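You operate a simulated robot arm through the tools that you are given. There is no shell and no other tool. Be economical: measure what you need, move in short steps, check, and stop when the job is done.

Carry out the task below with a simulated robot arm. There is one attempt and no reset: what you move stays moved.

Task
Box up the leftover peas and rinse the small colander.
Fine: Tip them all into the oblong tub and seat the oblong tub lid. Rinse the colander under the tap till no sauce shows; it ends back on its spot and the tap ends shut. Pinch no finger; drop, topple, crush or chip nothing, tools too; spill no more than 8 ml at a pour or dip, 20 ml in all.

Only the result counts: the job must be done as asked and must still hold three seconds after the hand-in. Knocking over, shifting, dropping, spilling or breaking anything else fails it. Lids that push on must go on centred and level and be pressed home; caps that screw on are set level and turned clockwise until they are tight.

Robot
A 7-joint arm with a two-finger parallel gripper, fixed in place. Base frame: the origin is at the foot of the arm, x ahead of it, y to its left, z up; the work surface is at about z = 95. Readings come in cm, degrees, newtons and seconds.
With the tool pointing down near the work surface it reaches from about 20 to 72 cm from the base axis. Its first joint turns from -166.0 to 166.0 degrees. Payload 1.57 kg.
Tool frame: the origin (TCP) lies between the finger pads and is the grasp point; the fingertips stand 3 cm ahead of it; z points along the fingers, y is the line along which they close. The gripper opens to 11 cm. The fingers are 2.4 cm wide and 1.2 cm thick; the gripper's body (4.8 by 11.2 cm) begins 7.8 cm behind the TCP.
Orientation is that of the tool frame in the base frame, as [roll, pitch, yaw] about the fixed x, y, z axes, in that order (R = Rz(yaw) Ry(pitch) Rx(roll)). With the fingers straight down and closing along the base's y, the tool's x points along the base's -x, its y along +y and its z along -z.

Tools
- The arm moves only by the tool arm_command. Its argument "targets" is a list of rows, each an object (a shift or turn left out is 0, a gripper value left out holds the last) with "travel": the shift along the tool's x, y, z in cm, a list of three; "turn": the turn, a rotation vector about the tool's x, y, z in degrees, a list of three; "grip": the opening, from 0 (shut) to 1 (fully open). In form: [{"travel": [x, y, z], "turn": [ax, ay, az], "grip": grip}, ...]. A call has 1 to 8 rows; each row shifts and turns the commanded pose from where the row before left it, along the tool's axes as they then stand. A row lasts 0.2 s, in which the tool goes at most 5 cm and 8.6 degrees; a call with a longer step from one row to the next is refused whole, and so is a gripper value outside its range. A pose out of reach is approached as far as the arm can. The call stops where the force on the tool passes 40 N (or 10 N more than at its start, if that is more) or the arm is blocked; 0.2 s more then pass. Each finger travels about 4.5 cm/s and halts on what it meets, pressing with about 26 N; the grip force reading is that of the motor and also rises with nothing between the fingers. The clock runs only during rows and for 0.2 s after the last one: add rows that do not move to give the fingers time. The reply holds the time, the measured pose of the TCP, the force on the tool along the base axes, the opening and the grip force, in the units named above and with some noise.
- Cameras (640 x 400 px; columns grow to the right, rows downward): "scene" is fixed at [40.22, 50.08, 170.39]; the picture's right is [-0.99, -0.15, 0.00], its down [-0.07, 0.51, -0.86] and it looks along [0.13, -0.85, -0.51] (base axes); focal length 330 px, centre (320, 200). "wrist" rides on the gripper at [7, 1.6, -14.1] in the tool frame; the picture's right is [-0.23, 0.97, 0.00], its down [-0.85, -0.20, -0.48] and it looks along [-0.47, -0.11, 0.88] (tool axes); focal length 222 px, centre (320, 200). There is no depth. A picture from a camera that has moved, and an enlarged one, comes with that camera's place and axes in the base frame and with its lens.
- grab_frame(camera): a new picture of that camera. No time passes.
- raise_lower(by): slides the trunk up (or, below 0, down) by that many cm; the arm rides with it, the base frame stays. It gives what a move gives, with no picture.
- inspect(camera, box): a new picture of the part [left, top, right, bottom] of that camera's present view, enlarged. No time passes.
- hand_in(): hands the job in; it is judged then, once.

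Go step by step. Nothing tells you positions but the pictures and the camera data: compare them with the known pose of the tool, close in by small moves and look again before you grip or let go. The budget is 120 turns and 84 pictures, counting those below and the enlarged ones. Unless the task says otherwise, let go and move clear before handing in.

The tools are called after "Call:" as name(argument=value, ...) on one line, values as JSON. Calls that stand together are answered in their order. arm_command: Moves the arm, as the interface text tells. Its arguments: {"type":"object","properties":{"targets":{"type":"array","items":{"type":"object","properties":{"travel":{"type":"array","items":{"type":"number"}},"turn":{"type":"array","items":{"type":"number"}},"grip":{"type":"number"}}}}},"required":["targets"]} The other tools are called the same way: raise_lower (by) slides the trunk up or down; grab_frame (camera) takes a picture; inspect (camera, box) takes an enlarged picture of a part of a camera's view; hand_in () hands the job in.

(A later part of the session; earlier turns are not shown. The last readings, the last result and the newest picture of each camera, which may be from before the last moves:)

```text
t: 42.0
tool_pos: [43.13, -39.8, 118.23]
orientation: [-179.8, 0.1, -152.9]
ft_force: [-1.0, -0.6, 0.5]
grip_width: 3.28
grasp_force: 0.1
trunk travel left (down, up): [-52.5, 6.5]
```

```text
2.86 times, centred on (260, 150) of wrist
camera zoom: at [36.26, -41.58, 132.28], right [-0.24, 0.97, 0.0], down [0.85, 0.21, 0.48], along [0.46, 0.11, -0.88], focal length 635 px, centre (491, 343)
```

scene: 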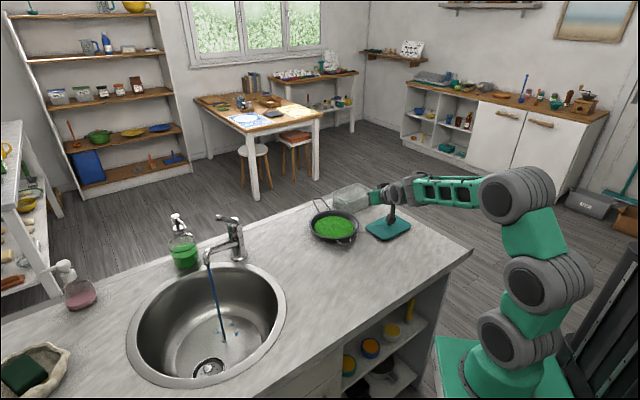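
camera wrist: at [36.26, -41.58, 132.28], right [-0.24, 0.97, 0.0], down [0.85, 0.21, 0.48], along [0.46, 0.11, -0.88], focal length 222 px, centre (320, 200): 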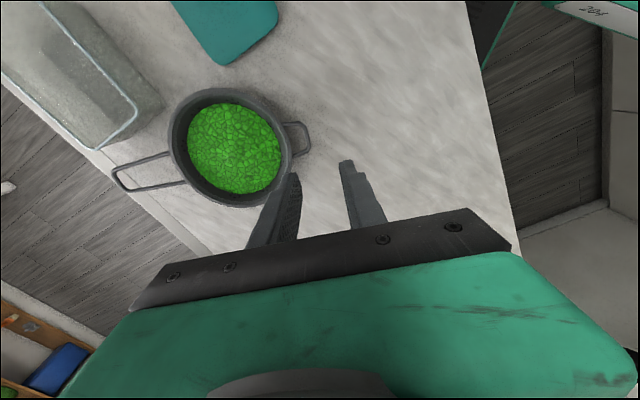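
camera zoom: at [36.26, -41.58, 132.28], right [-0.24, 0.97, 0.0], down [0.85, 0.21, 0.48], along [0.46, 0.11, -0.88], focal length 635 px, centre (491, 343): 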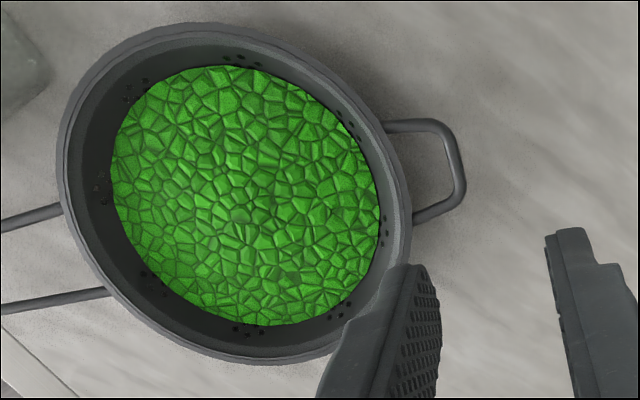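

The loop has about a 2 cm gap, enough for one 1.2 cm finger. I'll narrow the opening and come down above the handle bar.

Call:
arm_command(targets=[{"travel": [-0.43, -2.46, 2], "grip": 0.2}, {"travel": [0, 0, 4]}, {"travel": [0, 0, 4]}])

Call:
inspect(camera="wrist", box=[200, 80, 400, 220])

Call:
inspect(camera="scene", box=[300, 190, 396, 250])

```text
t: 42.8
tool_pos: [44.67, -41.8, 108.21]
orientation: [-179.9, 0.0, -153.0]
ft_force: [-0.7, 0.2, -0.1]
grip_width: 2.22
grasp_force: 0.1
trunk travel left (down, up): [-52.5, 6.5]
```

```text
2.86 times, centred on (300, 150) of wrist
camera zoom: at [37.73, -43.53, 122.27], right [-0.24, 0.97, 0.0], down [0.85, 0.21, 0.48], along [0.47, 0.11, -0.88], focal length 635 px, centre (377, 343)
```

zoom: 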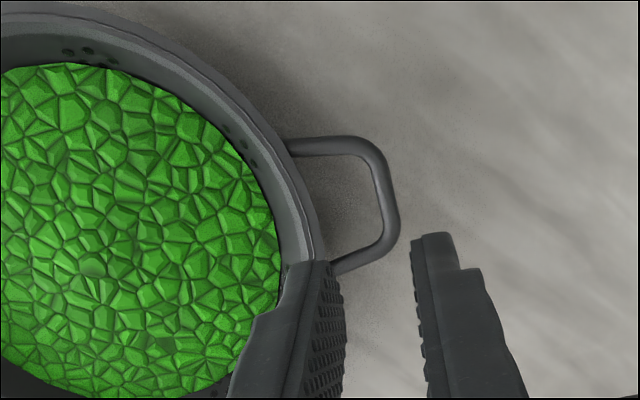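

```text
6.67 times, centred on (348, 220) of scene
camera zoom: at [40.22, 50.08, 170.39], right [-0.99, -0.15, 0.0], down [-0.07, 0.51, -0.86], along [0.13, -0.85, -0.51], focal length 2200 px, centre (133, 67)
```

zoom: 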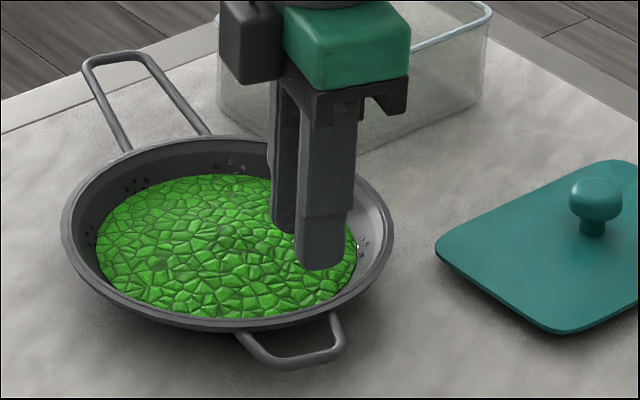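

From the wrist view, the bar is 0.46 cm off in y and 0.23 cm in x, well aligned in yaw. I'll correct that and lower until the tips are just above the loop.

Call:
arm_command(targets=[{"travel": [0.23, 0.46, 0], "grip": 0.17}, {"travel": [0, 0, 3]}, {"travel": [0, 0, 2.4]}])

Call:
inspect(camera="wrist", box=[200, 80, 400, 220])

```text
t: 43.6
tool_pos: [44.33, -41.5, 102.83]
orientation: [-179.9, 0.1, -153.1]
ft_force: [0.2, -0.2, -0.5]
grip_width: 1.85
grasp_force: 0.0
trunk travel left (down, up): [-52.5, 6.5]
```

```text
2.86 times, centred on (300, 150) of wrist
camera zoom: at [37.37, -43.36, 116.99], right [-0.24, 0.97, 0.0], down [0.85, 0.21, 0.48], along [0.47, 0.11, -0.88], focal length 635 px, centre (377, 343)
```

zoom: 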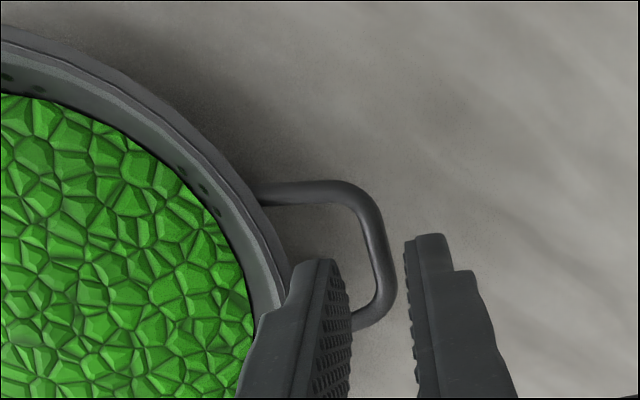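

Now centred over the bar. I'll lower the inner finger into the loop slowly.

Call:
arm_command(targets=[{"travel": [0, 0, 1.3]}, {"travel": [0, 0, 1.3]}, {"travel": [0, 0, 1.3]}])

Call:
inspect(camera="wrist", box=[200, 80, 400, 220])

Call:
inspect(camera="scene", box=[300, 190, 396, 250])

```text
t: 44.4
tool_pos: [44.31, -41.52, 98.96]
orientation: [-179.9, 0.1, -153.1]
ft_force: [-0.1, -0.2, -0.1]
grip_width: 1.88
grasp_force: 0.1
trunk travel left (down, up): [-52.5, 6.5]
```

```text
2.86 times, centred on (300, 150) of wrist
camera zoom: at [37.39, -43.3, 113.09], right [-0.24, 0.97, 0.0], down [0.85, 0.21, 0.48], along [0.47, 0.11, -0.88], focal length 635 px, centre (377, 343)
```

zoom: 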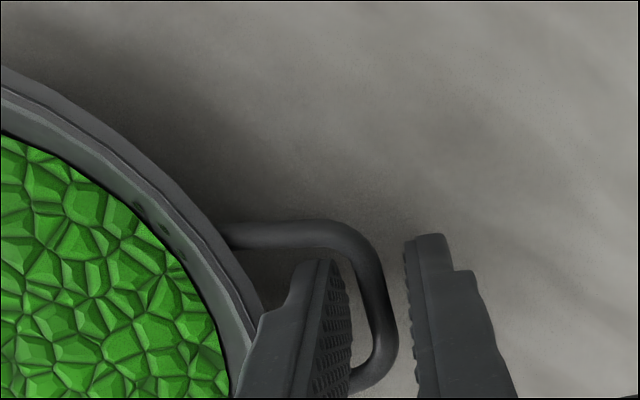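

```text
6.67 times, centred on (348, 220) of scene
camera zoom: at [40.22, 50.08, 170.39], right [-0.99, -0.15, 0.0], down [-0.07, 0.51, -0.86], along [0.13, -0.85, -0.51], focal length 2200 px, centre (133, 67)
```

zoom: 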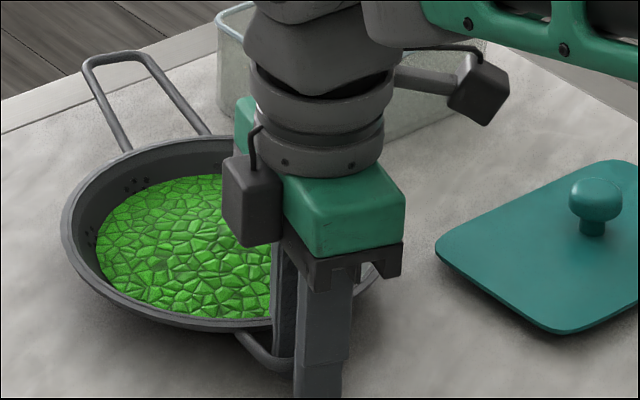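

The inner finger is inside the loop with no contact force. I'll close on the bar.

Call:
arm_command(targets=[{"grip": 0.1}, {"grip": 0.05}, {"grip": 0}, {}, {}])

Call:
inspect(camera="wrist", box=[200, 80, 400, 220])

```text
t: 45.6
tool_pos: [44.32, -41.47, 99.07]
orientation: [-179.9, 0.0, -153.1]
ft_force: [1.4, 0.3, 0.2]
grip_width: 0.64
grasp_force: 25.8
trunk travel left (down, up): [-52.5, 6.5]
```

```text
2.86 times, centred on (300, 150) of wrist
camera zoom: at [37.4, -43.29, 113.09], right [-0.24, 0.97, 0.0], down [0.85, 0.21, 0.48], along [0.46, 0.11, -0.88], focal length 635 px, centre (377, 343)
```

zoom: 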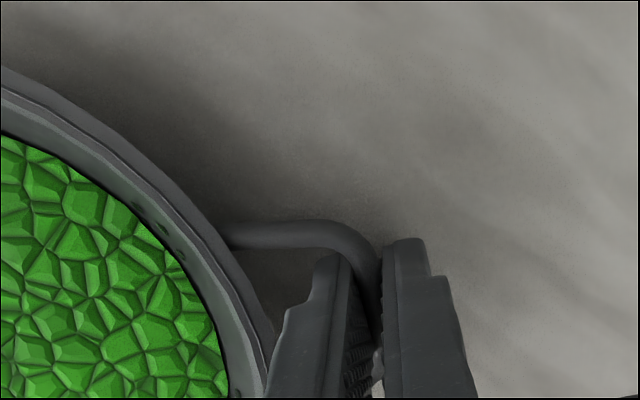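

The bar is pinched at 0.64 cm. I'll lift gently by about 1.2 cm and check.

Call:
arm_command(targets=[{"travel": [0, 0, -0.3]}, {"travel": [0, 0, -0.3]}, {"travel": [0, 0, -0.3]}, {"travel": [0, 0, -0.3]}, {}, {}])

Call:
inspect(camera="scene", box=[300, 190, 396, 250])

```text
t: 47.0
tool_pos: [44.17, -41.59, 100.14]
orientation: [-179.9, 0.0, -153.1]
ft_force: [0.9, -0.7, -0.7]
grip_width: 0.65
grasp_force: 25.8
trunk travel left (down, up): [-52.5, 6.5]
```

```text
6.67 times, centred on (348, 220) of scene
camera zoom: at [40.22, 50.08, 170.39], right [-0.99, -0.15, 0.0], down [-0.07, 0.51, -0.86], along [0.13, -0.85, -0.51], focal length 2200 px, centre (133, 67)
```

zoom: 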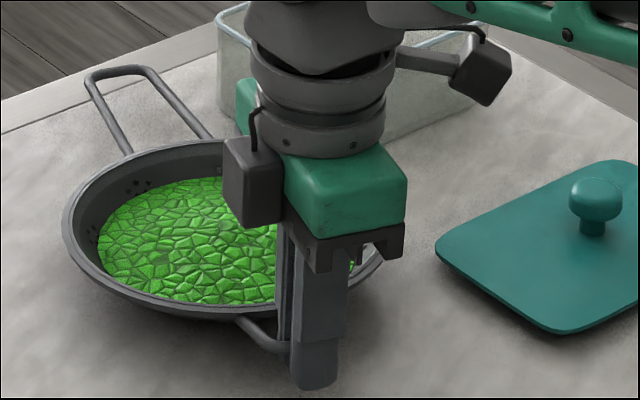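

The round bar pivots in the pads, so this grip would let the bowl tip. I'll set it back down flat, let go, and pinch the sloping rim wall instead, which the pads can hold square.

Call:
arm_command(targets=[{"travel": [0, 0, 0.3]}, {"travel": [0, 0, 0.3]}, {"travel": [0, 0, 0.3]}, {"travel": [0, 0, 0.2]}, {"grip": 0.17}, {}, {}])

Call:
arm_command(targets=[{"travel": [0, 0, -2]}, {"travel": [0, 0, -4]}, {"travel": [0, 0, -4.5]}, {"travel": [0, 0, -4.5]}, {"turn": [0, 0, 8.5]}, {"turn": [0, 0, 8.5]}, {"turn": [0, 0, 8.5]}, {"turn": [0, 0, 8.5]}])

Call:
inspect(camera="wrist", box=[0, 0, 480, 300])

Call:
inspect(camera="scene", box=[270, 180, 430, 280])

```text
t: 48.6
tool_pos: [44.34, -41.58, 98.93]
orientation: [-179.9, 0.0, -153.0]
ft_force: [-0.7, 0.1, -0.8]
grip_width: 1.86
grasp_force: 0.0
trunk travel left (down, up): [-52.5, 6.5]
```

```text
t: 50.4
tool_pos: [44.16, -41.69, 114.06]
orientation: [-179.9, 0.0, 172.9]
ft_force: [0.4, -0.2, -0.2]
grip_width: 1.85
grasp_force: 0.1
trunk travel left (down, up): [-52.5, 6.5]
```

```text
1.33 times, centred on (240, 150) of wrist
camera zoom: at [37.53, -39.18, 128.09], right [0.35, 0.94, 0.0], down [0.82, -0.3, 0.48], along [0.45, -0.17, -0.88], focal length 296 px, centre (427, 267)
```

zoom: 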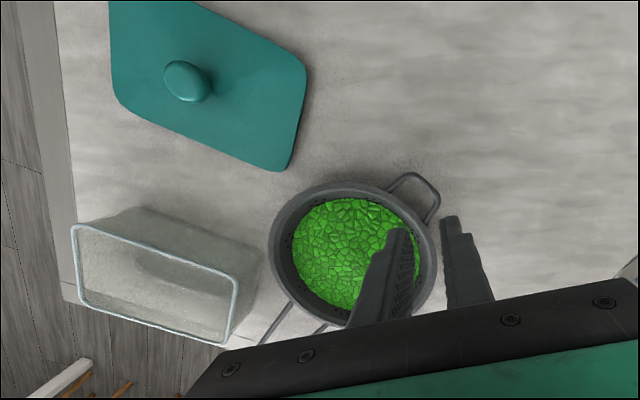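

```text
4.00 times, centred on (350, 230) of scene
camera zoom: at [40.22, 50.08, 170.39], right [-0.99, -0.15, 0.0], down [-0.07, 0.51, -0.86], along [0.13, -0.85, -0.51], focal length 1320 px, centre (200, 80)
```

zoom: 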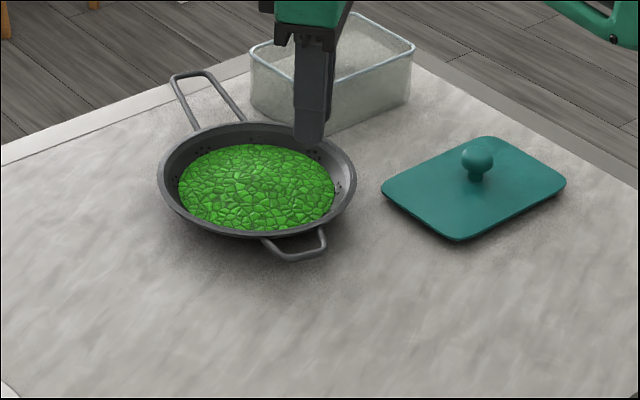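

The colander sits flat again with its peas. I'll turn the tool to pinch the rim from the near side (at about 152° from its centre) at a 45° tilt.

Call:
arm_command(targets=[{"turn": [0, 0, 8.53]}, {"turn": [0, 0, 8.53]}, {"turn": [0, 0, 8.53]}, {"turn": [0, 0, 8.53]}, {"turn": [0, 0, 8.53]}, {"turn": [0, 0, 8.53]}, {"turn": [0, 0, 8.53]}])

Call:
arm_command(targets=[{"turn": [0, 0, 8.53]}, {"turn": [0, 0, 8.53]}, {"turn": [0, 0, 8.53]}, {"turn": [0, 0, 8.53]}, {"turn": [0, 0, 8.53]}, {"turn": [0, 0, 8.53]}])

Call:
arm_command(targets=[{"travel": [-2.13, -2.8, 0.33], "grip": 0.25}, {"travel": [-2.13, -2.8, 0.33]}, {"travel": [-2.13, -2.8, 0.33]}, {"turn": [-7.5, 0, 0]}, {"turn": [-7.5, 0, 0]}, {"turn": [-7.5, 0, 0]}, {"turn": [-7.5, 0, 0]}, {"turn": [-7.5, 0, 0]}])

Call:
grab_frame(camera="wrist")

```text
t: 52.0
tool_pos: [44.25, -41.49, 114.02]
orientation: [180.0, 0.1, 113.0]
ft_force: [0.0, 0.0, -0.1]
grip_width: 1.86
grasp_force: 0.1
trunk travel left (down, up): [-52.5, 6.5]
```

```text
t: 53.4
tool_pos: [44.25, -41.45, 113.8]
orientation: [179.9, 0.1, 61.9]
ft_force: [0.2, 0.7, 0.1]
grip_width: 1.87
grasp_force: 0.1
trunk travel left (down, up): [-52.5, 6.5]
```

```text
t: 55.2
tool_pos: [33.81, -43.31, 112.97]
orientation: [142.2, 0.1, 62.0]
ft_force: [-0.4, -0.3, 0.0]
grip_width: 2.76
grasp_force: 0.0
trunk travel left (down, up): [-52.5, 6.5]
```

```text
37 pictures are left
camera wrist: at [30.7, -33.66, 125.14], right [0.57, -0.56, 0.6], down [-0.8, -0.54, 0.26], along [0.18, -0.62, -0.76], focal length 222 px, centre (320, 200)
```

wrist: 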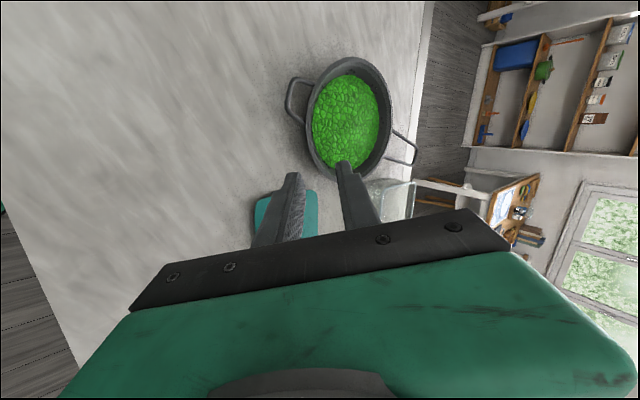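

I can see the rim well. I'll finish the tilt and move to a standoff 6 cm short of the rim point (about 41.7, -46.5, 99).

Call:
arm_command(targets=[{"turn": [-7.2, 0, 0]}, {"travel": [0.29, -1.31, 2.98]}, {"travel": [0.29, -1.31, 2.98]}, {"travel": [0.29, -1.31, 2.98]}])

Call:
inspect(camera="wrist", box=[240, 60, 440, 200])

Call:
inspect(camera="scene", box=[290, 190, 402, 260])

```text
t: 56.2
tool_pos: [37.41, -44.24, 103.87]
orientation: [135.3, 0.1, 62.2]
ft_force: [0.5, -0.5, 0.0]
grip_width: 2.71
grasp_force: 0.1
trunk travel left (down, up): [-52.5, 6.5]
```

```text
2.86 times, centred on (340, 130) of wrist
camera zoom: at [33.02, -34.09, 115.06], right [0.51, -0.52, 0.69], down [-0.82, -0.53, 0.2], along [0.26, -0.67, -0.7], focal length 635 px, centre (263, 400)
```

zoom: 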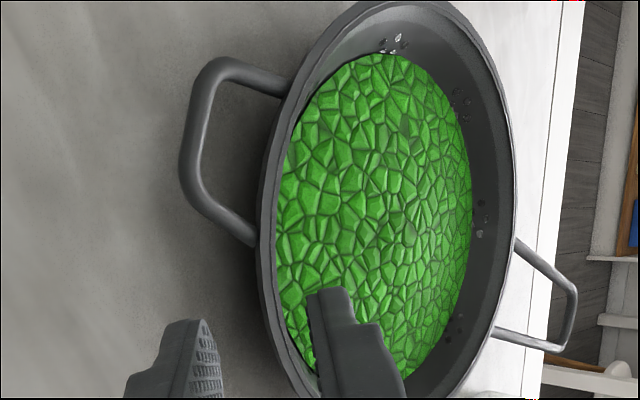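

```text
5.71 times, centred on (346, 225) of scene
camera zoom: at [40.22, 50.08, 170.39], right [-0.99, -0.15, 0.0], down [-0.07, 0.51, -0.86], along [0.13, -0.85, -0.51], focal length 1886 px, centre (171, 57)
```

zoom: 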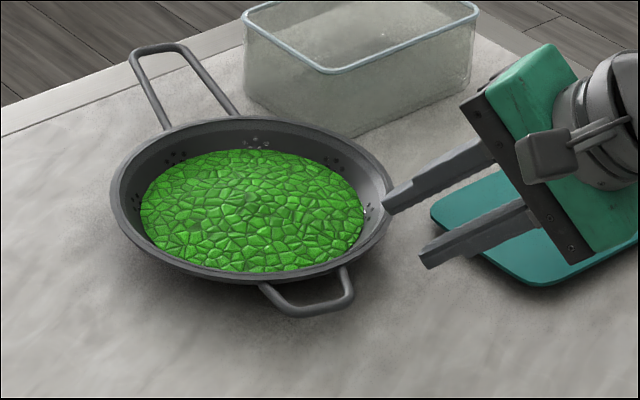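

The rim edge is centred between the fingers 6.9 cm ahead. I'll advance slowly until the tips are about 2 cm past the rim.

Call:
arm_command(targets=[{"travel": [0, 0.2, 2]}, {"travel": [0, 0, 2]}, {"travel": [0, 0, 1.0]}, {"travel": [0, 0, 0.9]}])

Call:
inspect(camera="wrist", box=[240, 60, 440, 200])

Call:
inspect(camera="scene", box=[290, 190, 402, 260])

```text
t: 57.2
tool_pos: [41.16, -46.27, 99.78]
orientation: [135.4, 0.0, 62.0]
ft_force: [0.4, 0.8, -0.1]
grip_width: 2.75
grasp_force: 0.0
trunk travel left (down, up): [-52.5, 6.5]
```

```text
2.86 times, centred on (340, 130) of wrist
camera zoom: at [36.73, -36.01, 110.9], right [0.5, -0.52, 0.69], down [-0.82, -0.53, 0.2], along [0.26, -0.67, -0.7], focal length 635 px, centre (263, 400)
```

zoom: 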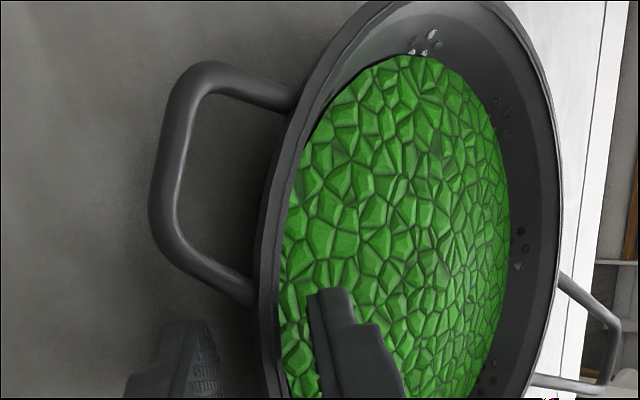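

```text
5.71 times, centred on (346, 225) of scene
camera zoom: at [40.22, 50.08, 170.39], right [-0.99, -0.15, 0.0], down [-0.07, 0.51, -0.86], along [0.13, -0.85, -0.51], focal length 1886 px, centre (171, 57)
```

zoom: 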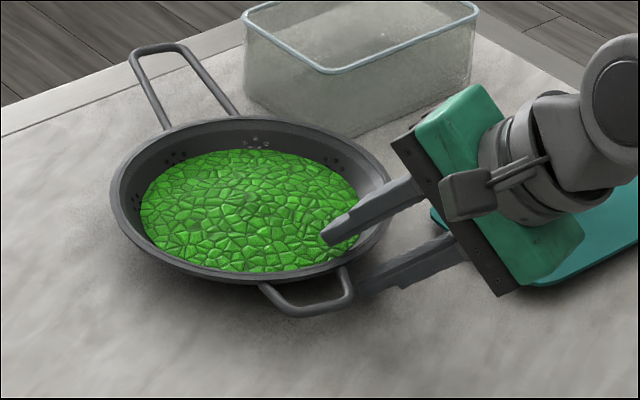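

Both fingers straddle the rim wall. I'll back off slightly to keep the upper tip out of the peas, then close.

Call:
arm_command(targets=[{"travel": [0, 0, -0.3]}, {"grip": 0.15}, {"grip": 0.08}, {"grip": 0}, {}, {}])

Call:
inspect(camera="scene", box=[290, 190, 402, 260])

```text
t: 58.6
tool_pos: [40.94, -46.17, 100.06]
orientation: [135.3, 0.1, 61.9]
ft_force: [1.1, -2.2, 3.9]
grip_width: 0.44
grasp_force: 25.1
trunk travel left (down, up): [-52.5, 6.5]
```

```text
5.71 times, centred on (346, 225) of scene
camera zoom: at [40.22, 50.08, 170.39], right [-0.99, -0.15, 0.0], down [-0.07, 0.51, -0.86], along [0.13, -0.85, -0.51], focal length 1886 px, centre (171, 57)
```

zoom: 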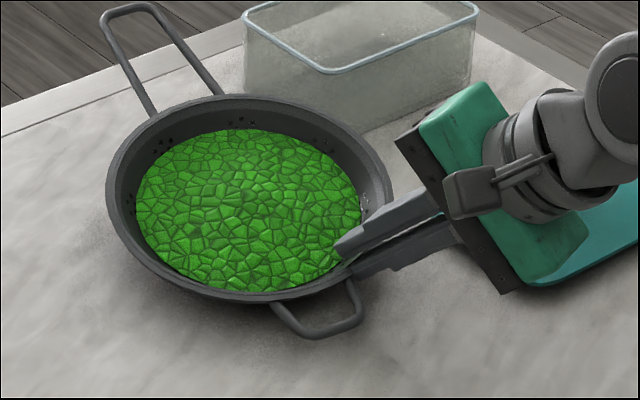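

The pads hold the wall (0.44 cm), but the wall is steeper than 45°, so the bowl has tipped slightly with its far side up. I'll lift a little, steepen the tool to level the bowl, and check.

Call:
arm_command(targets=[{"travel": [0, 0.35, -0.35]}, {"travel": [0, 0.35, -0.35]}, {"travel": [0, 0.35, -0.35], "turn": [3, 0, 0]}, {"travel": [0, 0.2, -0.2], "turn": [4, 0, 0]}, {"turn": [4, 0, 0]}, {}])

Call:
inspect(camera="scene", box=[290, 190, 402, 260])

```text
t: 60.0
tool_pos: [40.98, -46.14, 101.78]
orientation: [146.3, 0.1, 62.1]
ft_force: [1.6, 0.1, 0.6]
grip_width: 0.41
grasp_force: 25.0
trunk travel left (down, up): [-52.5, 6.5]
```

```text
5.71 times, centred on (346, 225) of scene
camera zoom: at [40.22, 50.08, 170.39], right [-0.99, -0.15, 0.0], down [-0.07, 0.51, -0.86], along [0.13, -0.85, -0.51], focal length 1886 px, centre (171, 57)
```

zoom: 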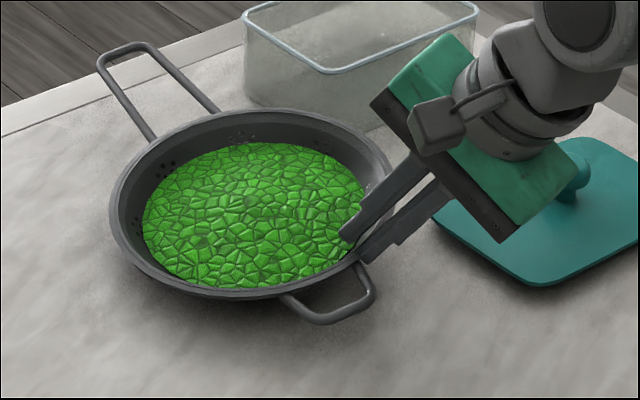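

I'll raise it a bit more to see whether the grip carries the weight.

Call:
arm_command(targets=[{"travel": [0, 0.28, -0.41]}, {"travel": [0, 0.28, -0.41]}, {"travel": [0, 0.28, -0.41]}, {}, {}])

Call:
inspect(camera="scene", box=[290, 190, 402, 260])

```text
t: 61.2
tool_pos: [40.99, -46.09, 103.3]
orientation: [146.2, 0.1, 62.0]
ft_force: [1.1, -0.8, 0.7]
grip_width: 0.34
grasp_force: 24.0
trunk travel left (down, up): [-52.5, 6.5]
```

```text
5.71 times, centred on (346, 225) of scene
camera zoom: at [40.22, 50.08, 170.39], right [-0.99, -0.15, 0.0], down [-0.07, 0.51, -0.86], along [0.13, -0.85, -0.51], focal length 1886 px, centre (171, 57)
```

zoom: 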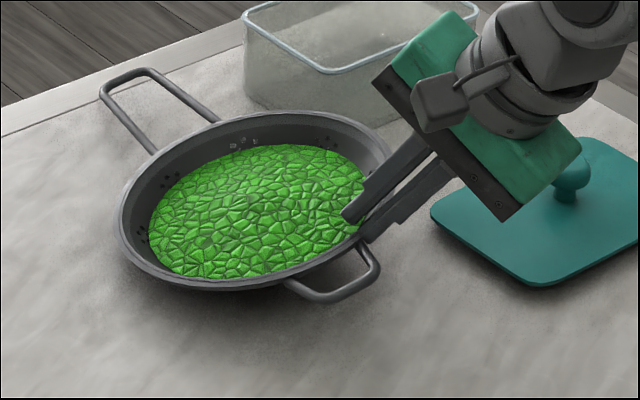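

The pads ride on the thick rim lip and slip, so this grip won't do. I'll retrace the path to set the bowl flat again and let go.

Call:
arm_command(targets=[{"travel": [0, -0.28, 0.41]}, {"travel": [0, -0.28, 0.41]}, {"travel": [0, -0.28, 0.41]}, {"turn": [-4, 0, 0]}, {"travel": [0, -0.2, 0.2], "turn": [-4, 0, 0]}, {"travel": [0, -0.35, 0.35], "turn": [-3, 0, 0]}, {"travel": [0, -0.35, 0.35]}])

Call:
arm_command(targets=[{"travel": [0, -0.2, 0.2]}, {"grip": 0.12}, {"grip": 0.25}, {}, {"travel": [0, 0, -2.5]}, {"travel": [0, 0, -4]}, {"travel": [0, 3, -3]}, {"travel": [0, 3, -3]}])

Call:
inspect(camera="scene", box=[270, 180, 430, 280])

```text
t: 62.8
tool_pos: [40.85, -46.11, 100.63]
orientation: [135.1, 0.1, 62.1]
ft_force: [-3.8, 1.8, 6.9]
grip_width: 0.36
grasp_force: 24.3
trunk travel left (down, up): [-52.5, 6.5]
```

```text
t: 64.6
tool_pos: [36.77, -43.76, 113.34]
orientation: [135.3, 0.1, 62.0]
ft_force: [0.3, 0.3, 0.8]
grip_width: 2.73
grasp_force: 0.1
trunk travel left (down, up): [-52.5, 6.5]
```

```text
4.00 times, centred on (350, 230) of scene
camera zoom: at [40.22, 50.08, 170.39], right [-0.99, -0.15, 0.0], down [-0.07, 0.51, -0.86], along [0.13, -0.85, -0.51], focal length 1320 px, centre (200, 80)
```

zoom: 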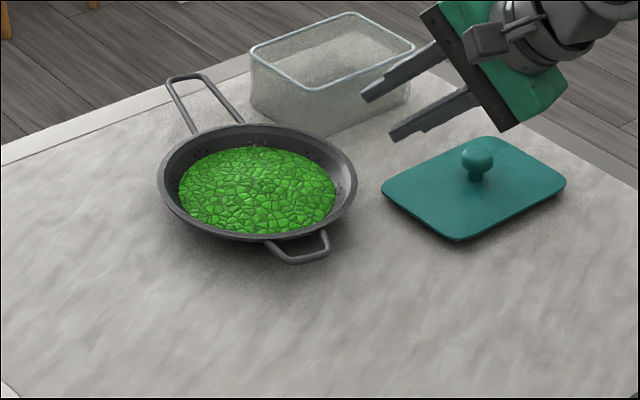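

The colander is flat again and almost where it was. I'll go back to the loop hook, but this time swing the fingertips under the bowl after a small lift so they support it mechanically.

Call:
arm_command(targets=[{"turn": [7.45, 0, 0]}, {"turn": [7.45, 0, 0]}, {"turn": [7.45, 0, 0]}, {"turn": [7.45, 0, 0]}, {"turn": [7.45, 0, 0]}, {"turn": [7.45, 0, 0]}, {"turn": [0, 0, -8.5]}, {"turn": [0, 0, -8.5]}])

Call:
arm_command(targets=[{"turn": [0, 0, -8.5]}, {"turn": [0, 0, -8.5]}, {"turn": [0, 0, -8.5]}, {"turn": [0, 0, -8.5]}, {"turn": [0, 0, -8.5]}, {"turn": [0, 0, -8.5]}, {"turn": [0, 0, -8.5]}, {"turn": [0, 0, -8.5]}])

Call:
arm_command(targets=[{"turn": [0, 0, -8.5]}, {"turn": [0, 0, -8.5]}, {"turn": [0, 0, -8.5]}, {"turn": [0, 0, -8.5]}, {"turn": [0, 0, -8.5]}, {"turn": [0, 0, -8.5]}, {"turn": [0, 0, -8.5], "grip": 0.18}])

```text
t: 66.4
tool_pos: [36.82, -43.65, 113.45]
orientation: [-179.9, 0.2, 79.1]
ft_force: [-1.0, 0.1, -0.1]
grip_width: 2.77
grasp_force: 0.1
trunk travel left (down, up): [-52.5, 6.5]
```

```text
t: 68.2
tool_pos: [36.84, -43.79, 113.39]
orientation: [-179.9, 0.1, 147.2]
ft_force: [0.0, -0.4, 0.3]
grip_width: 2.76
grasp_force: 0.1
trunk travel left (down, up): [-52.5, 6.5]
```

```text
t: 69.8
tool_pos: [36.94, -43.83, 113.32]
orientation: [-179.9, 0.0, -153.3]
ft_force: [0.3, 0.2, -0.7]
grip_width: 2.0
grasp_force: 0.1
trunk travel left (down, up): [-52.5, 6.5]
```

Call:
arm_command(targets=[{"travel": [-2.55, -0.42, 3.43]}, {"travel": [-2.55, -0.42, 3.43]}, {"travel": [-2.55, -0.42, 3.43]}])

Call:
inspect(camera="wrist", box=[200, 80, 400, 220])

```text
t: 70.6
tool_pos: [44.34, -41.7, 102.96]
orientation: [-179.9, 0.0, -153.5]
ft_force: [-1.0, -0.1, 0.1]
grip_width: 1.98
grasp_force: 0.0
trunk travel left (down, up): [-52.5, 6.5]
```

```text
2.86 times, centred on (300, 150) of wrist
camera zoom: at [37.41, -43.36, 117.13], right [-0.23, 0.97, 0.0], down [0.85, 0.2, 0.48], along [0.47, 0.11, -0.88], focal length 635 px, centre (377, 343)
```

zoom: 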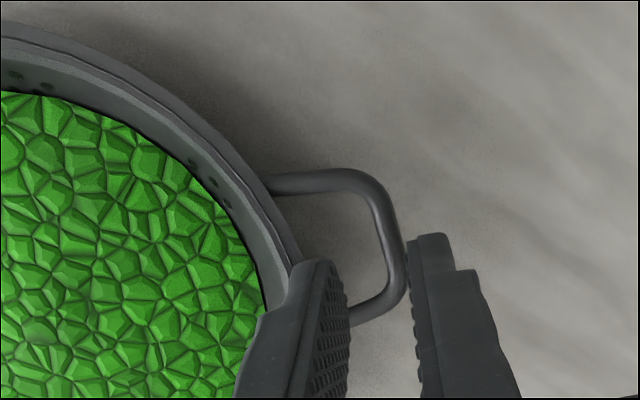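

The bar is 0.55 cm off in y. I'll correct, lower the finger deep into the loop, and close.

Call:
arm_command(targets=[{"travel": [0.3, 0.55, 0]}, {"travel": [0, 0, 1.5]}, {"travel": [0, 0, 1.5]}, {"travel": [0, 0, 1.5]}, {"grip": 0.1}, {"grip": 0.03}, {"grip": 0}, {}])

```text
t: 72.4
tool_pos: [43.85, -41.17, 98.42]
orientation: [-179.9, 0.0, -153.4]
ft_force: [0.5, 0.8, -1.4]
grip_width: 0.67
grasp_force: 25.9
trunk travel left (down, up): [-52.5, 6.5]
```

Pinched on the bar. I'll lift it 2.5 cm slowly with the far edge resting, then swing the tips under the bowl.

Call:
arm_command(targets=[{"travel": [0, 0, -0.5]}, {"travel": [0, 0, -0.5]}, {"travel": [0, 0, -0.5]}, {"travel": [0, 0, -0.5]}, {"travel": [0, 0, -0.5]}, {"travel": [0, 0.04, 0], "turn": [5, 0, 0]}, {"travel": [0, 0.04, 0], "turn": [5, 0, 0]}, {"travel": [0, 0.04, 0], "turn": [5, 0, 0]}])

Call:
arm_command(targets=[{"travel": [0, 0.04, 0], "turn": [5, 0, 0]}, {"travel": [0, 0.04, 0], "turn": [5, 0, 0]}, {"travel": [0, 0.04, 0], "turn": [5, 0, 0]}, {"travel": [0, 0.04, 0], "turn": [5, 0, 0]}, {}])

Call:
inspect(camera="scene", box=[290, 190, 402, 260])

```text
t: 74.2
tool_pos: [43.66, -41.0, 101.02]
orientation: [-164.8, -0.1, -153.4]
ft_force: [-1.0, 1.7, 0.7]
grip_width: 0.66
grasp_force: 25.9
trunk travel left (down, up): [-52.5, 6.5]
```

```text
t: 75.4
tool_pos: [43.62, -41.03, 100.91]
orientation: [-144.8, 0.0, -153.5]
ft_force: [-0.3, 1.0, -0.6]
grip_width: 0.67
grasp_force: 26.1
trunk travel left (down, up): [-52.5, 6.5]
```

```text
5.71 times, centred on (346, 225) of scene
camera zoom: at [40.22, 50.08, 170.39], right [-0.99, -0.15, 0.0], down [-0.07, 0.51, -0.86], along [0.13, -0.85, -0.51], focal length 1886 px, centre (171, 57)
```

zoom: 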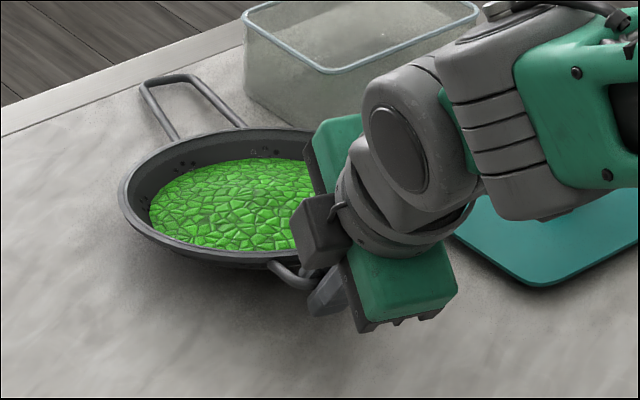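

Stable so far. I'll keep swinging the tips under until they meet the bowl.

Call:
arm_command(targets=[{"travel": [0, 0.04, 0], "turn": [5, 0, 0]}, {"travel": [0, 0.04, 0], "turn": [5, 0, 0]}, {"travel": [0, 0.04, 0], "turn": [5, 0, 0]}, {"travel": [0, 0.04, 0], "turn": [5, 0, 0]}, {}])

Call:
arm_command(targets=[{"travel": [0, 0.04, 0], "turn": [5, 0, 0]}, {"travel": [0, 0.04, 0], "turn": [5, 0, 0]}, {}])

Call:
inspect(camera="scene", box=[290, 190, 402, 260])

```text
t: 76.6
tool_pos: [43.53, -40.92, 100.91]
orientation: [-124.9, 0.0, -153.5]
ft_force: [-0.4, -0.3, 0.6]
grip_width: 0.64
grasp_force: 26.1
trunk travel left (down, up): [-52.5, 6.5]
```

```text
t: 77.4
tool_pos: [43.67, -40.83, 100.64]
orientation: [-114.8, 0.0, -153.5]
ft_force: [-0.3, 0.4, -1.1]
grip_width: 0.66
grasp_force: 25.6
trunk travel left (down, up): [-52.5, 6.5]
```

```text
5.71 times, centred on (346, 225) of scene
camera zoom: at [40.22, 50.08, 170.39], right [-0.99, -0.15, 0.0], down [-0.07, 0.51, -0.86], along [0.13, -0.85, -0.51], focal length 1886 px, centre (171, 57)
```

zoom: 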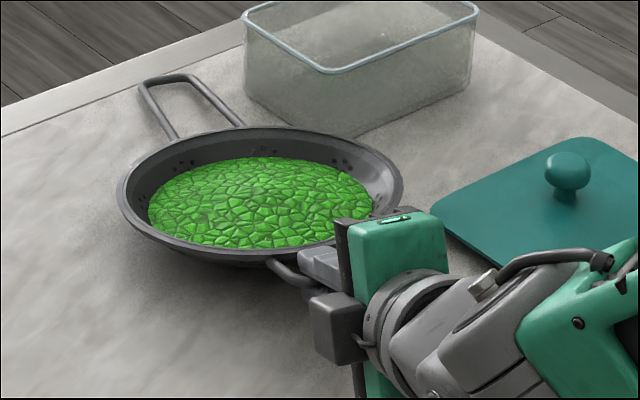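

No contact yet. I'll continue the swing with a slight lift for clearance.

Call:
arm_command(targets=[{"travel": [0, -0.2, 0], "turn": [5, 0, 0]}, {"travel": [0, -0.2, 0], "turn": [5, 0, 0]}, {"travel": [0, -0.2, 0], "turn": [4, 0, 0]}, {"travel": [0, -0.2, 0], "turn": [4, 0, 0]}, {}])

Call:
inspect(camera="scene", box=[290, 190, 402, 260])

```text
t: 78.6
tool_pos: [43.82, -41.01, 101.48]
orientation: [-96.8, 0.0, -153.3]
ft_force: [-0.1, -0.3, -1.0]
grip_width: 0.67
grasp_force: 26.6
trunk travel left (down, up): [-52.5, 6.5]
```

```text
5.71 times, centred on (346, 225) of scene
camera zoom: at [40.22, 50.08, 170.39], right [-0.99, -0.15, 0.0], down [-0.07, 0.51, -0.86], along [0.13, -0.85, -0.51], focal length 1886 px, centre (171, 57)
```

zoom: 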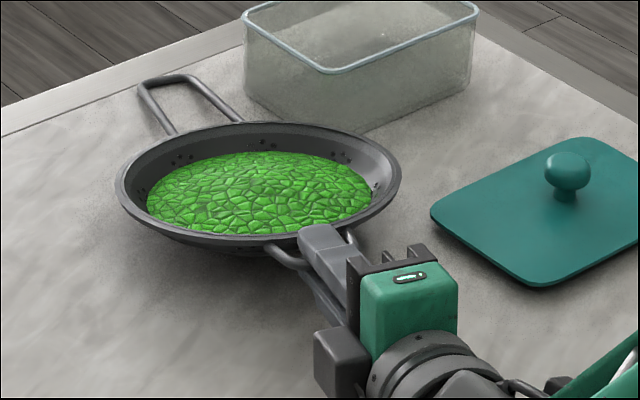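

The tool is now level with the loop plane, the bar resting between the upper and lower fingers. If I open slightly, the bar rests on the lower finger, so I can shift sideways and clamp the bar and the left side wire together, a grip that can't pivot.

Call:
arm_command(targets=[{"grip": 0.08}, {"grip": 0.11}, {}, {"travel": [-0.45, 0, 0]}, {"travel": [-0.45, 0, 0]}, {"travel": [-0.4, 0, 0]}, {"travel": [-0.4, 0, 0]}, {}])

Call:
inspect(camera="scene", box=[290, 190, 402, 260])

```text
t: 80.4
tool_pos: [45.35, -40.24, 101.41]
orientation: [-97.0, 0.0, -153.5]
ft_force: [-0.7, -0.2, -2.9]
grip_width: 1.42
grasp_force: 0.8
trunk travel left (down, up): [-52.5, 6.5]
```

```text
5.71 times, centred on (346, 225) of scene
camera zoom: at [40.22, 50.08, 170.39], right [-0.99, -0.15, 0.0], down [-0.07, 0.51, -0.86], along [0.13, -0.85, -0.51], focal length 1886 px, centre (171, 57)
```

zoom: 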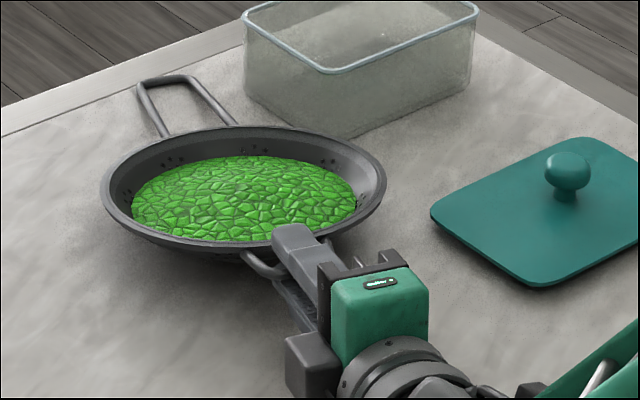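

The colander was dragged along a bit. I'll lower it flat with the fingers still straddling the loop (tool 25° down), shift sideways while it's unloaded, then lift again from below.

Call:
arm_command(targets=[{"grip": 0.17}, {"grip": 0.25}, {}, {"travel": [0, 0.64, 0.17], "turn": [-4.5, 0, 0]}, {"travel": [0, 0.64, 0.17], "turn": [-4.5, 0, 0]}, {"travel": [0, 0.64, 0.17], "turn": [-4.5, 0, 0]}, {"travel": [0, 0.64, 0.17], "turn": [-4.5, 0, 0]}])

Call:
inspect(camera="scene", box=[290, 190, 402, 260])

Call:
inspect(camera="wrist", box=[200, 80, 400, 220])

```text
t: 82.0
tool_pos: [45.29, -40.32, 98.78]
orientation: [-115.0, 0.0, -153.4]
ft_force: [-1.4, -0.3, -0.4]
grip_width: 2.82
grasp_force: 0.3
trunk travel left (down, up): [-52.5, 6.5]
```

```text
5.71 times, centred on (346, 225) of scene
camera zoom: at [40.22, 50.08, 170.39], right [-0.99, -0.15, 0.0], down [-0.07, 0.51, -0.86], along [0.13, -0.85, -0.51], focal length 1886 px, centre (171, 57)
```

zoom: 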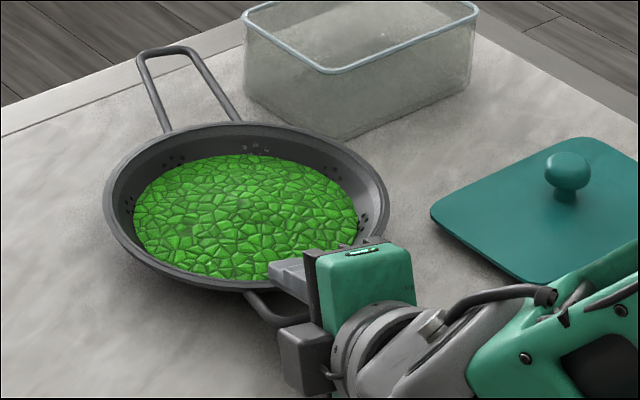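

```text
2.86 times, centred on (300, 150) of wrist
camera zoom: at [33.04, -31.47, 103.3], right [0.02, 0.47, -0.88], down [0.61, 0.7, 0.38], along [0.79, -0.54, -0.27], focal length 635 px, centre (377, 343)
```

zoom: 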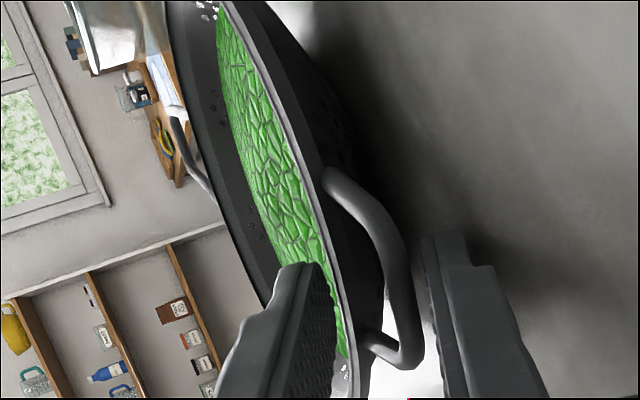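

The upper finger would land on the rim, so I'll pull back 0.9 cm, shift 1.3 cm to cover the left wire, and then lift from below back to the level pose.

Call:
arm_command(targets=[{"travel": [0, 0.38, -0.82]}, {"travel": [-0.65, 0, 0]}, {"travel": [-0.65, 0, 0]}, {"travel": [0, -0.64, -0.17], "turn": [4.5, 0, 0]}, {"travel": [0, -0.64, -0.17], "turn": [4.5, 0, 0]}, {"travel": [0, -0.64, -0.17], "turn": [4.5, 0, 0]}, {"travel": [0, -0.64, -0.17], "turn": [3.5, 0, 0]}, {}])

Call:
inspect(camera="wrist", box=[200, 80, 400, 220])

Call:
inspect(camera="scene", box=[290, 190, 402, 260])

```text
t: 83.8
tool_pos: [46.16, -39.16, 101.4]
orientation: [-97.9, 0.0, -153.4]
ft_force: [-0.3, 0.5, -0.6]
grip_width: 2.83
grasp_force: 0.6
trunk travel left (down, up): [-52.5, 6.5]
```

```text
2.86 times, centred on (300, 150) of wrist
camera zoom: at [33.62, -29.57, 101.69], right [0.14, 0.22, -0.96], down [0.57, 0.78, 0.26], along [0.81, -0.58, -0.01], focal length 635 px, centre (377, 343)
```

zoom: 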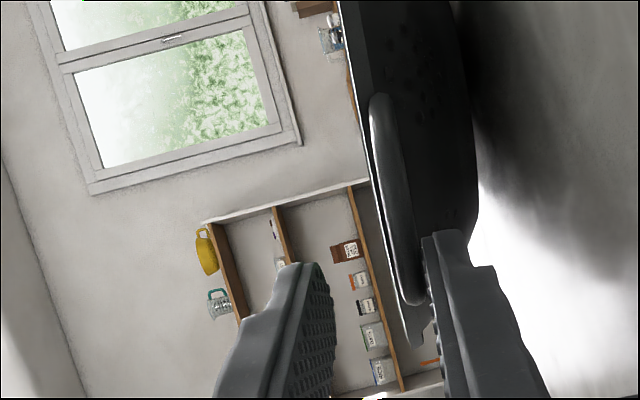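

```text
5.71 times, centred on (346, 225) of scene
camera zoom: at [40.22, 50.08, 170.39], right [-0.99, -0.15, 0.0], down [-0.07, 0.51, -0.86], along [0.13, -0.85, -0.51], focal length 1886 px, centre (171, 57)
```

zoom: 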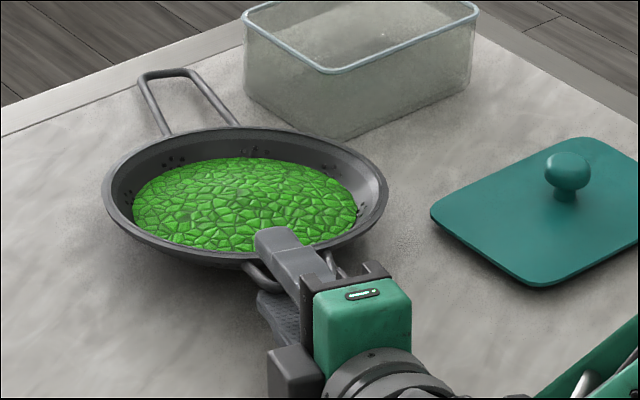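

The loop's left corner lies on the lower finger. I'll close the upper finger onto it slowly.

Call:
arm_command(targets=[{"grip": 0.18}, {"grip": 0.12}, {"grip": 0.08}, {"grip": 0.04}, {"grip": 0}, {}, {}])

Call:
inspect(camera="scene", box=[290, 190, 402, 260])

```text
t: 85.4
tool_pos: [46.21, -39.02, 101.31]
orientation: [-98.0, 0.0, -153.5]
ft_force: [-1.2, 0.2, 0.9]
grip_width: 0.69
grasp_force: 25.8
trunk travel left (down, up): [-52.5, 6.5]
```

```text
5.71 times, centred on (346, 225) of scene
camera zoom: at [40.22, 50.08, 170.39], right [-0.99, -0.15, 0.0], down [-0.07, 0.51, -0.86], along [0.13, -0.85, -0.51], focal length 1886 px, centre (171, 57)
```

zoom: 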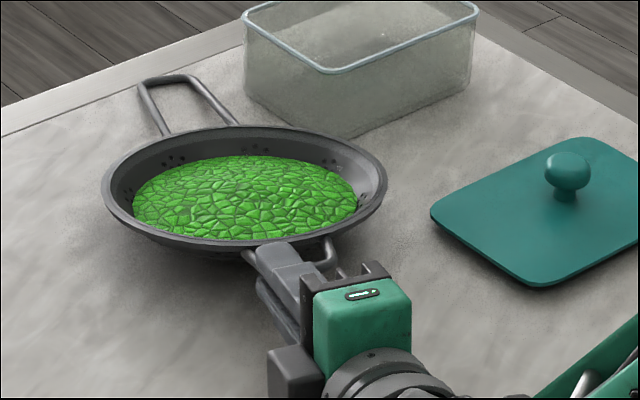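

Clamped flush on the wire at 0.69 cm. I'll test by levelling and lifting slowly.

Call:
arm_command(targets=[{"travel": [0, -0.25, 0], "turn": [2.5, 0, 0]}, {"travel": [0, -0.25, 0], "turn": [2.5, 0, 0]}, {"travel": [0, -0.25, 0], "turn": [2.5, 0, 0]}, {"travel": [0, -0.3, 0]}, {}, {}])

Call:
inspect(camera="scene", box=[290, 190, 402, 260])

```text
t: 86.8
tool_pos: [46.08, -39.08, 102.48]
orientation: [-90.4, 0.0, -153.5]
ft_force: [0.6, -0.5, -3.1]
grip_width: 0.84
grasp_force: 26.2
trunk travel left (down, up): [-52.5, 6.5]
```

```text
5.71 times, centred on (346, 225) of scene
camera zoom: at [40.22, 50.08, 170.39], right [-0.99, -0.15, 0.0], down [-0.07, 0.51, -0.86], along [0.13, -0.85, -0.51], focal length 1886 px, centre (171, 57)
```

zoom: 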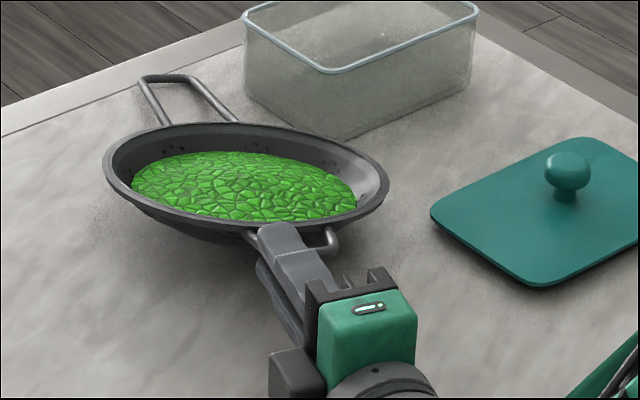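

It's now taking the weight; I'll lift another centimetre and watch whether the opening settles.

Call:
arm_command(targets=[{"travel": [0, -0.3, 0]}, {"travel": [0, -0.3, 0], "turn": [2, 0, 0]}, {"travel": [0, -0.3, 0], "turn": [2, 0, 0]}, {}, {}, {}])

Call:
inspect(camera="scene", box=[290, 190, 402, 260])

```text
t: 88.2
tool_pos: [46.09, -39.22, 103.41]
orientation: [-86.3, -0.1, -153.4]
ft_force: [0.2, 0.2, -3.0]
grip_width: 0.95
grasp_force: 26.1
trunk travel left (down, up): [-52.5, 6.5]
```

```text
5.71 times, centred on (346, 225) of scene
camera zoom: at [40.22, 50.08, 170.39], right [-0.99, -0.15, 0.0], down [-0.07, 0.51, -0.86], along [0.13, -0.85, -0.51], focal length 1886 px, centre (171, 57)
```

zoom: 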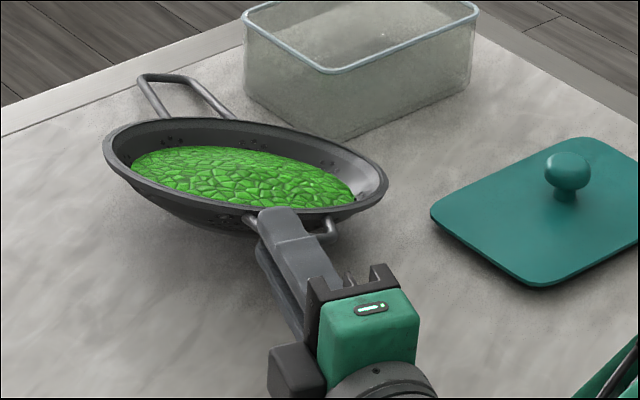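

The clamp is being pried open, so it can't hold the bowl level. I'll set it down again the way it came and free the fingers. The long handle's straight, parallel wires are the proper grip, so I'll turn the colander on the counter until that handle faces the robot.

Call:
arm_command(targets=[{"travel": [0, 0.3, 0], "turn": [-2, 0, 0]}, {"travel": [0, 0.3, 0], "turn": [-2, 0, 0]}, {"travel": [0, 0.3, 0]}, {"travel": [0, 0.3, 0], "turn": [-2.5, 0, 0]}, {"travel": [0, 0.25, 0], "turn": [-2.5, 0, 0]}, {"travel": [0, 0.25, 0], "turn": [-2.5, 0, 0]}, {"travel": [0, 0.25, 0]}])

Call:
arm_command(targets=[{"grip": 0.08}, {"grip": 0.16}, {"grip": 0.25}, {}, {"travel": [0, 0.64, 0.17], "turn": [-4.5, 0, 0]}, {"travel": [0, 0.64, 0.17], "turn": [-4.5, 0, 0]}, {"travel": [0, 0.64, 0.17], "turn": [-4.5, 0, 0]}, {"travel": [0, 0.64, 0.17], "turn": [-3.5, 0, 0]}])

```text
t: 89.8
tool_pos: [46.16, -39.08, 101.52]
orientation: [-97.9, -0.1, -153.6]
ft_force: [-0.1, 0.4, -2.8]
grip_width: 0.7
grasp_force: 26.5
trunk travel left (down, up): [-52.5, 6.5]
```

```text
t: 91.6
tool_pos: [46.02, -39.07, 98.88]
orientation: [-115.0, 0.1, -153.6]
ft_force: [-0.3, -0.2, 0.4]
grip_width: 2.76
grasp_force: 0.0
trunk travel left (down, up): [-52.5, 6.5]
```

Call:
arm_command(targets=[{"travel": [0, 0, -2.5]}, {"travel": [0, 0, -3.5]}, {"travel": [0, -3.6, -1.7], "grip": 0.19}, {"travel": [0, -1.8, -0.85], "turn": [-8.1, 0, 0]}, {"turn": [-8.1, 0, 0]}, {"turn": [-8.1, 0, 0]}, {"turn": [-8.1, 0, 0]}, {"turn": [-8.1, 0, 0]}])

Call:
arm_command(targets=[{"turn": [-8.1, 0, 0]}, {"turn": [-8.2, 0, 0]}, {"turn": [-8.2, 0, 0]}])

```text
t: 93.4
tool_pos: [43.66, -34.15, 107.37]
orientation: [-155.6, 0.0, -153.4]
ft_force: [-0.1, -0.4, 0.1]
grip_width: 2.1
grasp_force: 0.0
trunk travel left (down, up): [-52.5, 6.5]
```

```text
t: 94.2
tool_pos: [43.79, -34.2, 107.53]
orientation: [179.8, 0.0, -153.5]
ft_force: [0.0, -0.1, -0.8]
grip_width: 2.09
grasp_force: 0.0
trunk travel left (down, up): [-52.5, 6.5]
```

Call:
arm_command(targets=[{"travel": [1.09, -3.31, 0]}, {"travel": [1.09, -3.31, 0]}, {"travel": [0, 0, 4.5]}])

Call:
inspect(camera="wrist", box=[140, 40, 400, 220])

```text
t: 95.0
tool_pos: [44.69, -41.31, 103.09]
orientation: [-179.9, 0.0, -153.5]
ft_force: [-0.6, 0.1, -0.1]
grip_width: 2.09
grasp_force: 0.0
trunk travel left (down, up): [-52.5, 6.5]
```

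```text
2.22 times, centred on (270, 130) of wrist
camera zoom: at [37.82, -42.95, 117.12], right [-0.23, 0.97, 0.0], down [0.85, 0.2, 0.48], along [0.47, 0.11, -0.88], focal length 494 px, centre (431, 356)
```

zoom: 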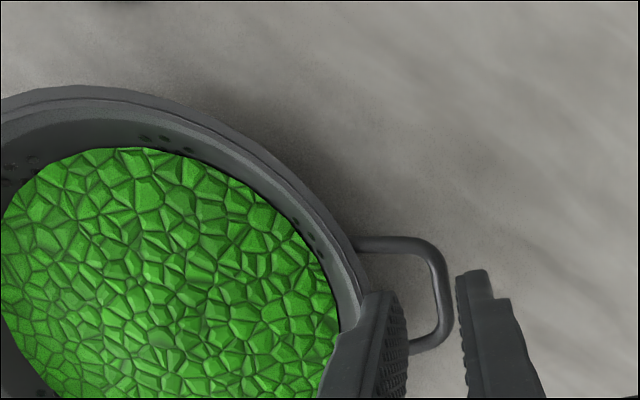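

I'll align to the bar (3.7° yaw, small shift), lower and pinch it for dragging.

Call:
arm_command(targets=[{"travel": [-0.74, 0.31, 0], "turn": [0, 0, 3.7]}, {"travel": [0, 0, 1.5]}, {"travel": [0, 0, 1.5]}, {"travel": [0, 0, 1.4]}, {"grip": 0.1}, {"grip": 0.03}, {"grip": 0}, {}])

```text
t: 96.8
tool_pos: [45.38, -40.48, 98.52]
orientation: [-179.8, -0.1, -157.2]
ft_force: [-1.4, -0.4, 0.6]
grip_width: 0.67
grasp_force: 26.5
trunk travel left (down, up): [-52.5, 6.5]
```

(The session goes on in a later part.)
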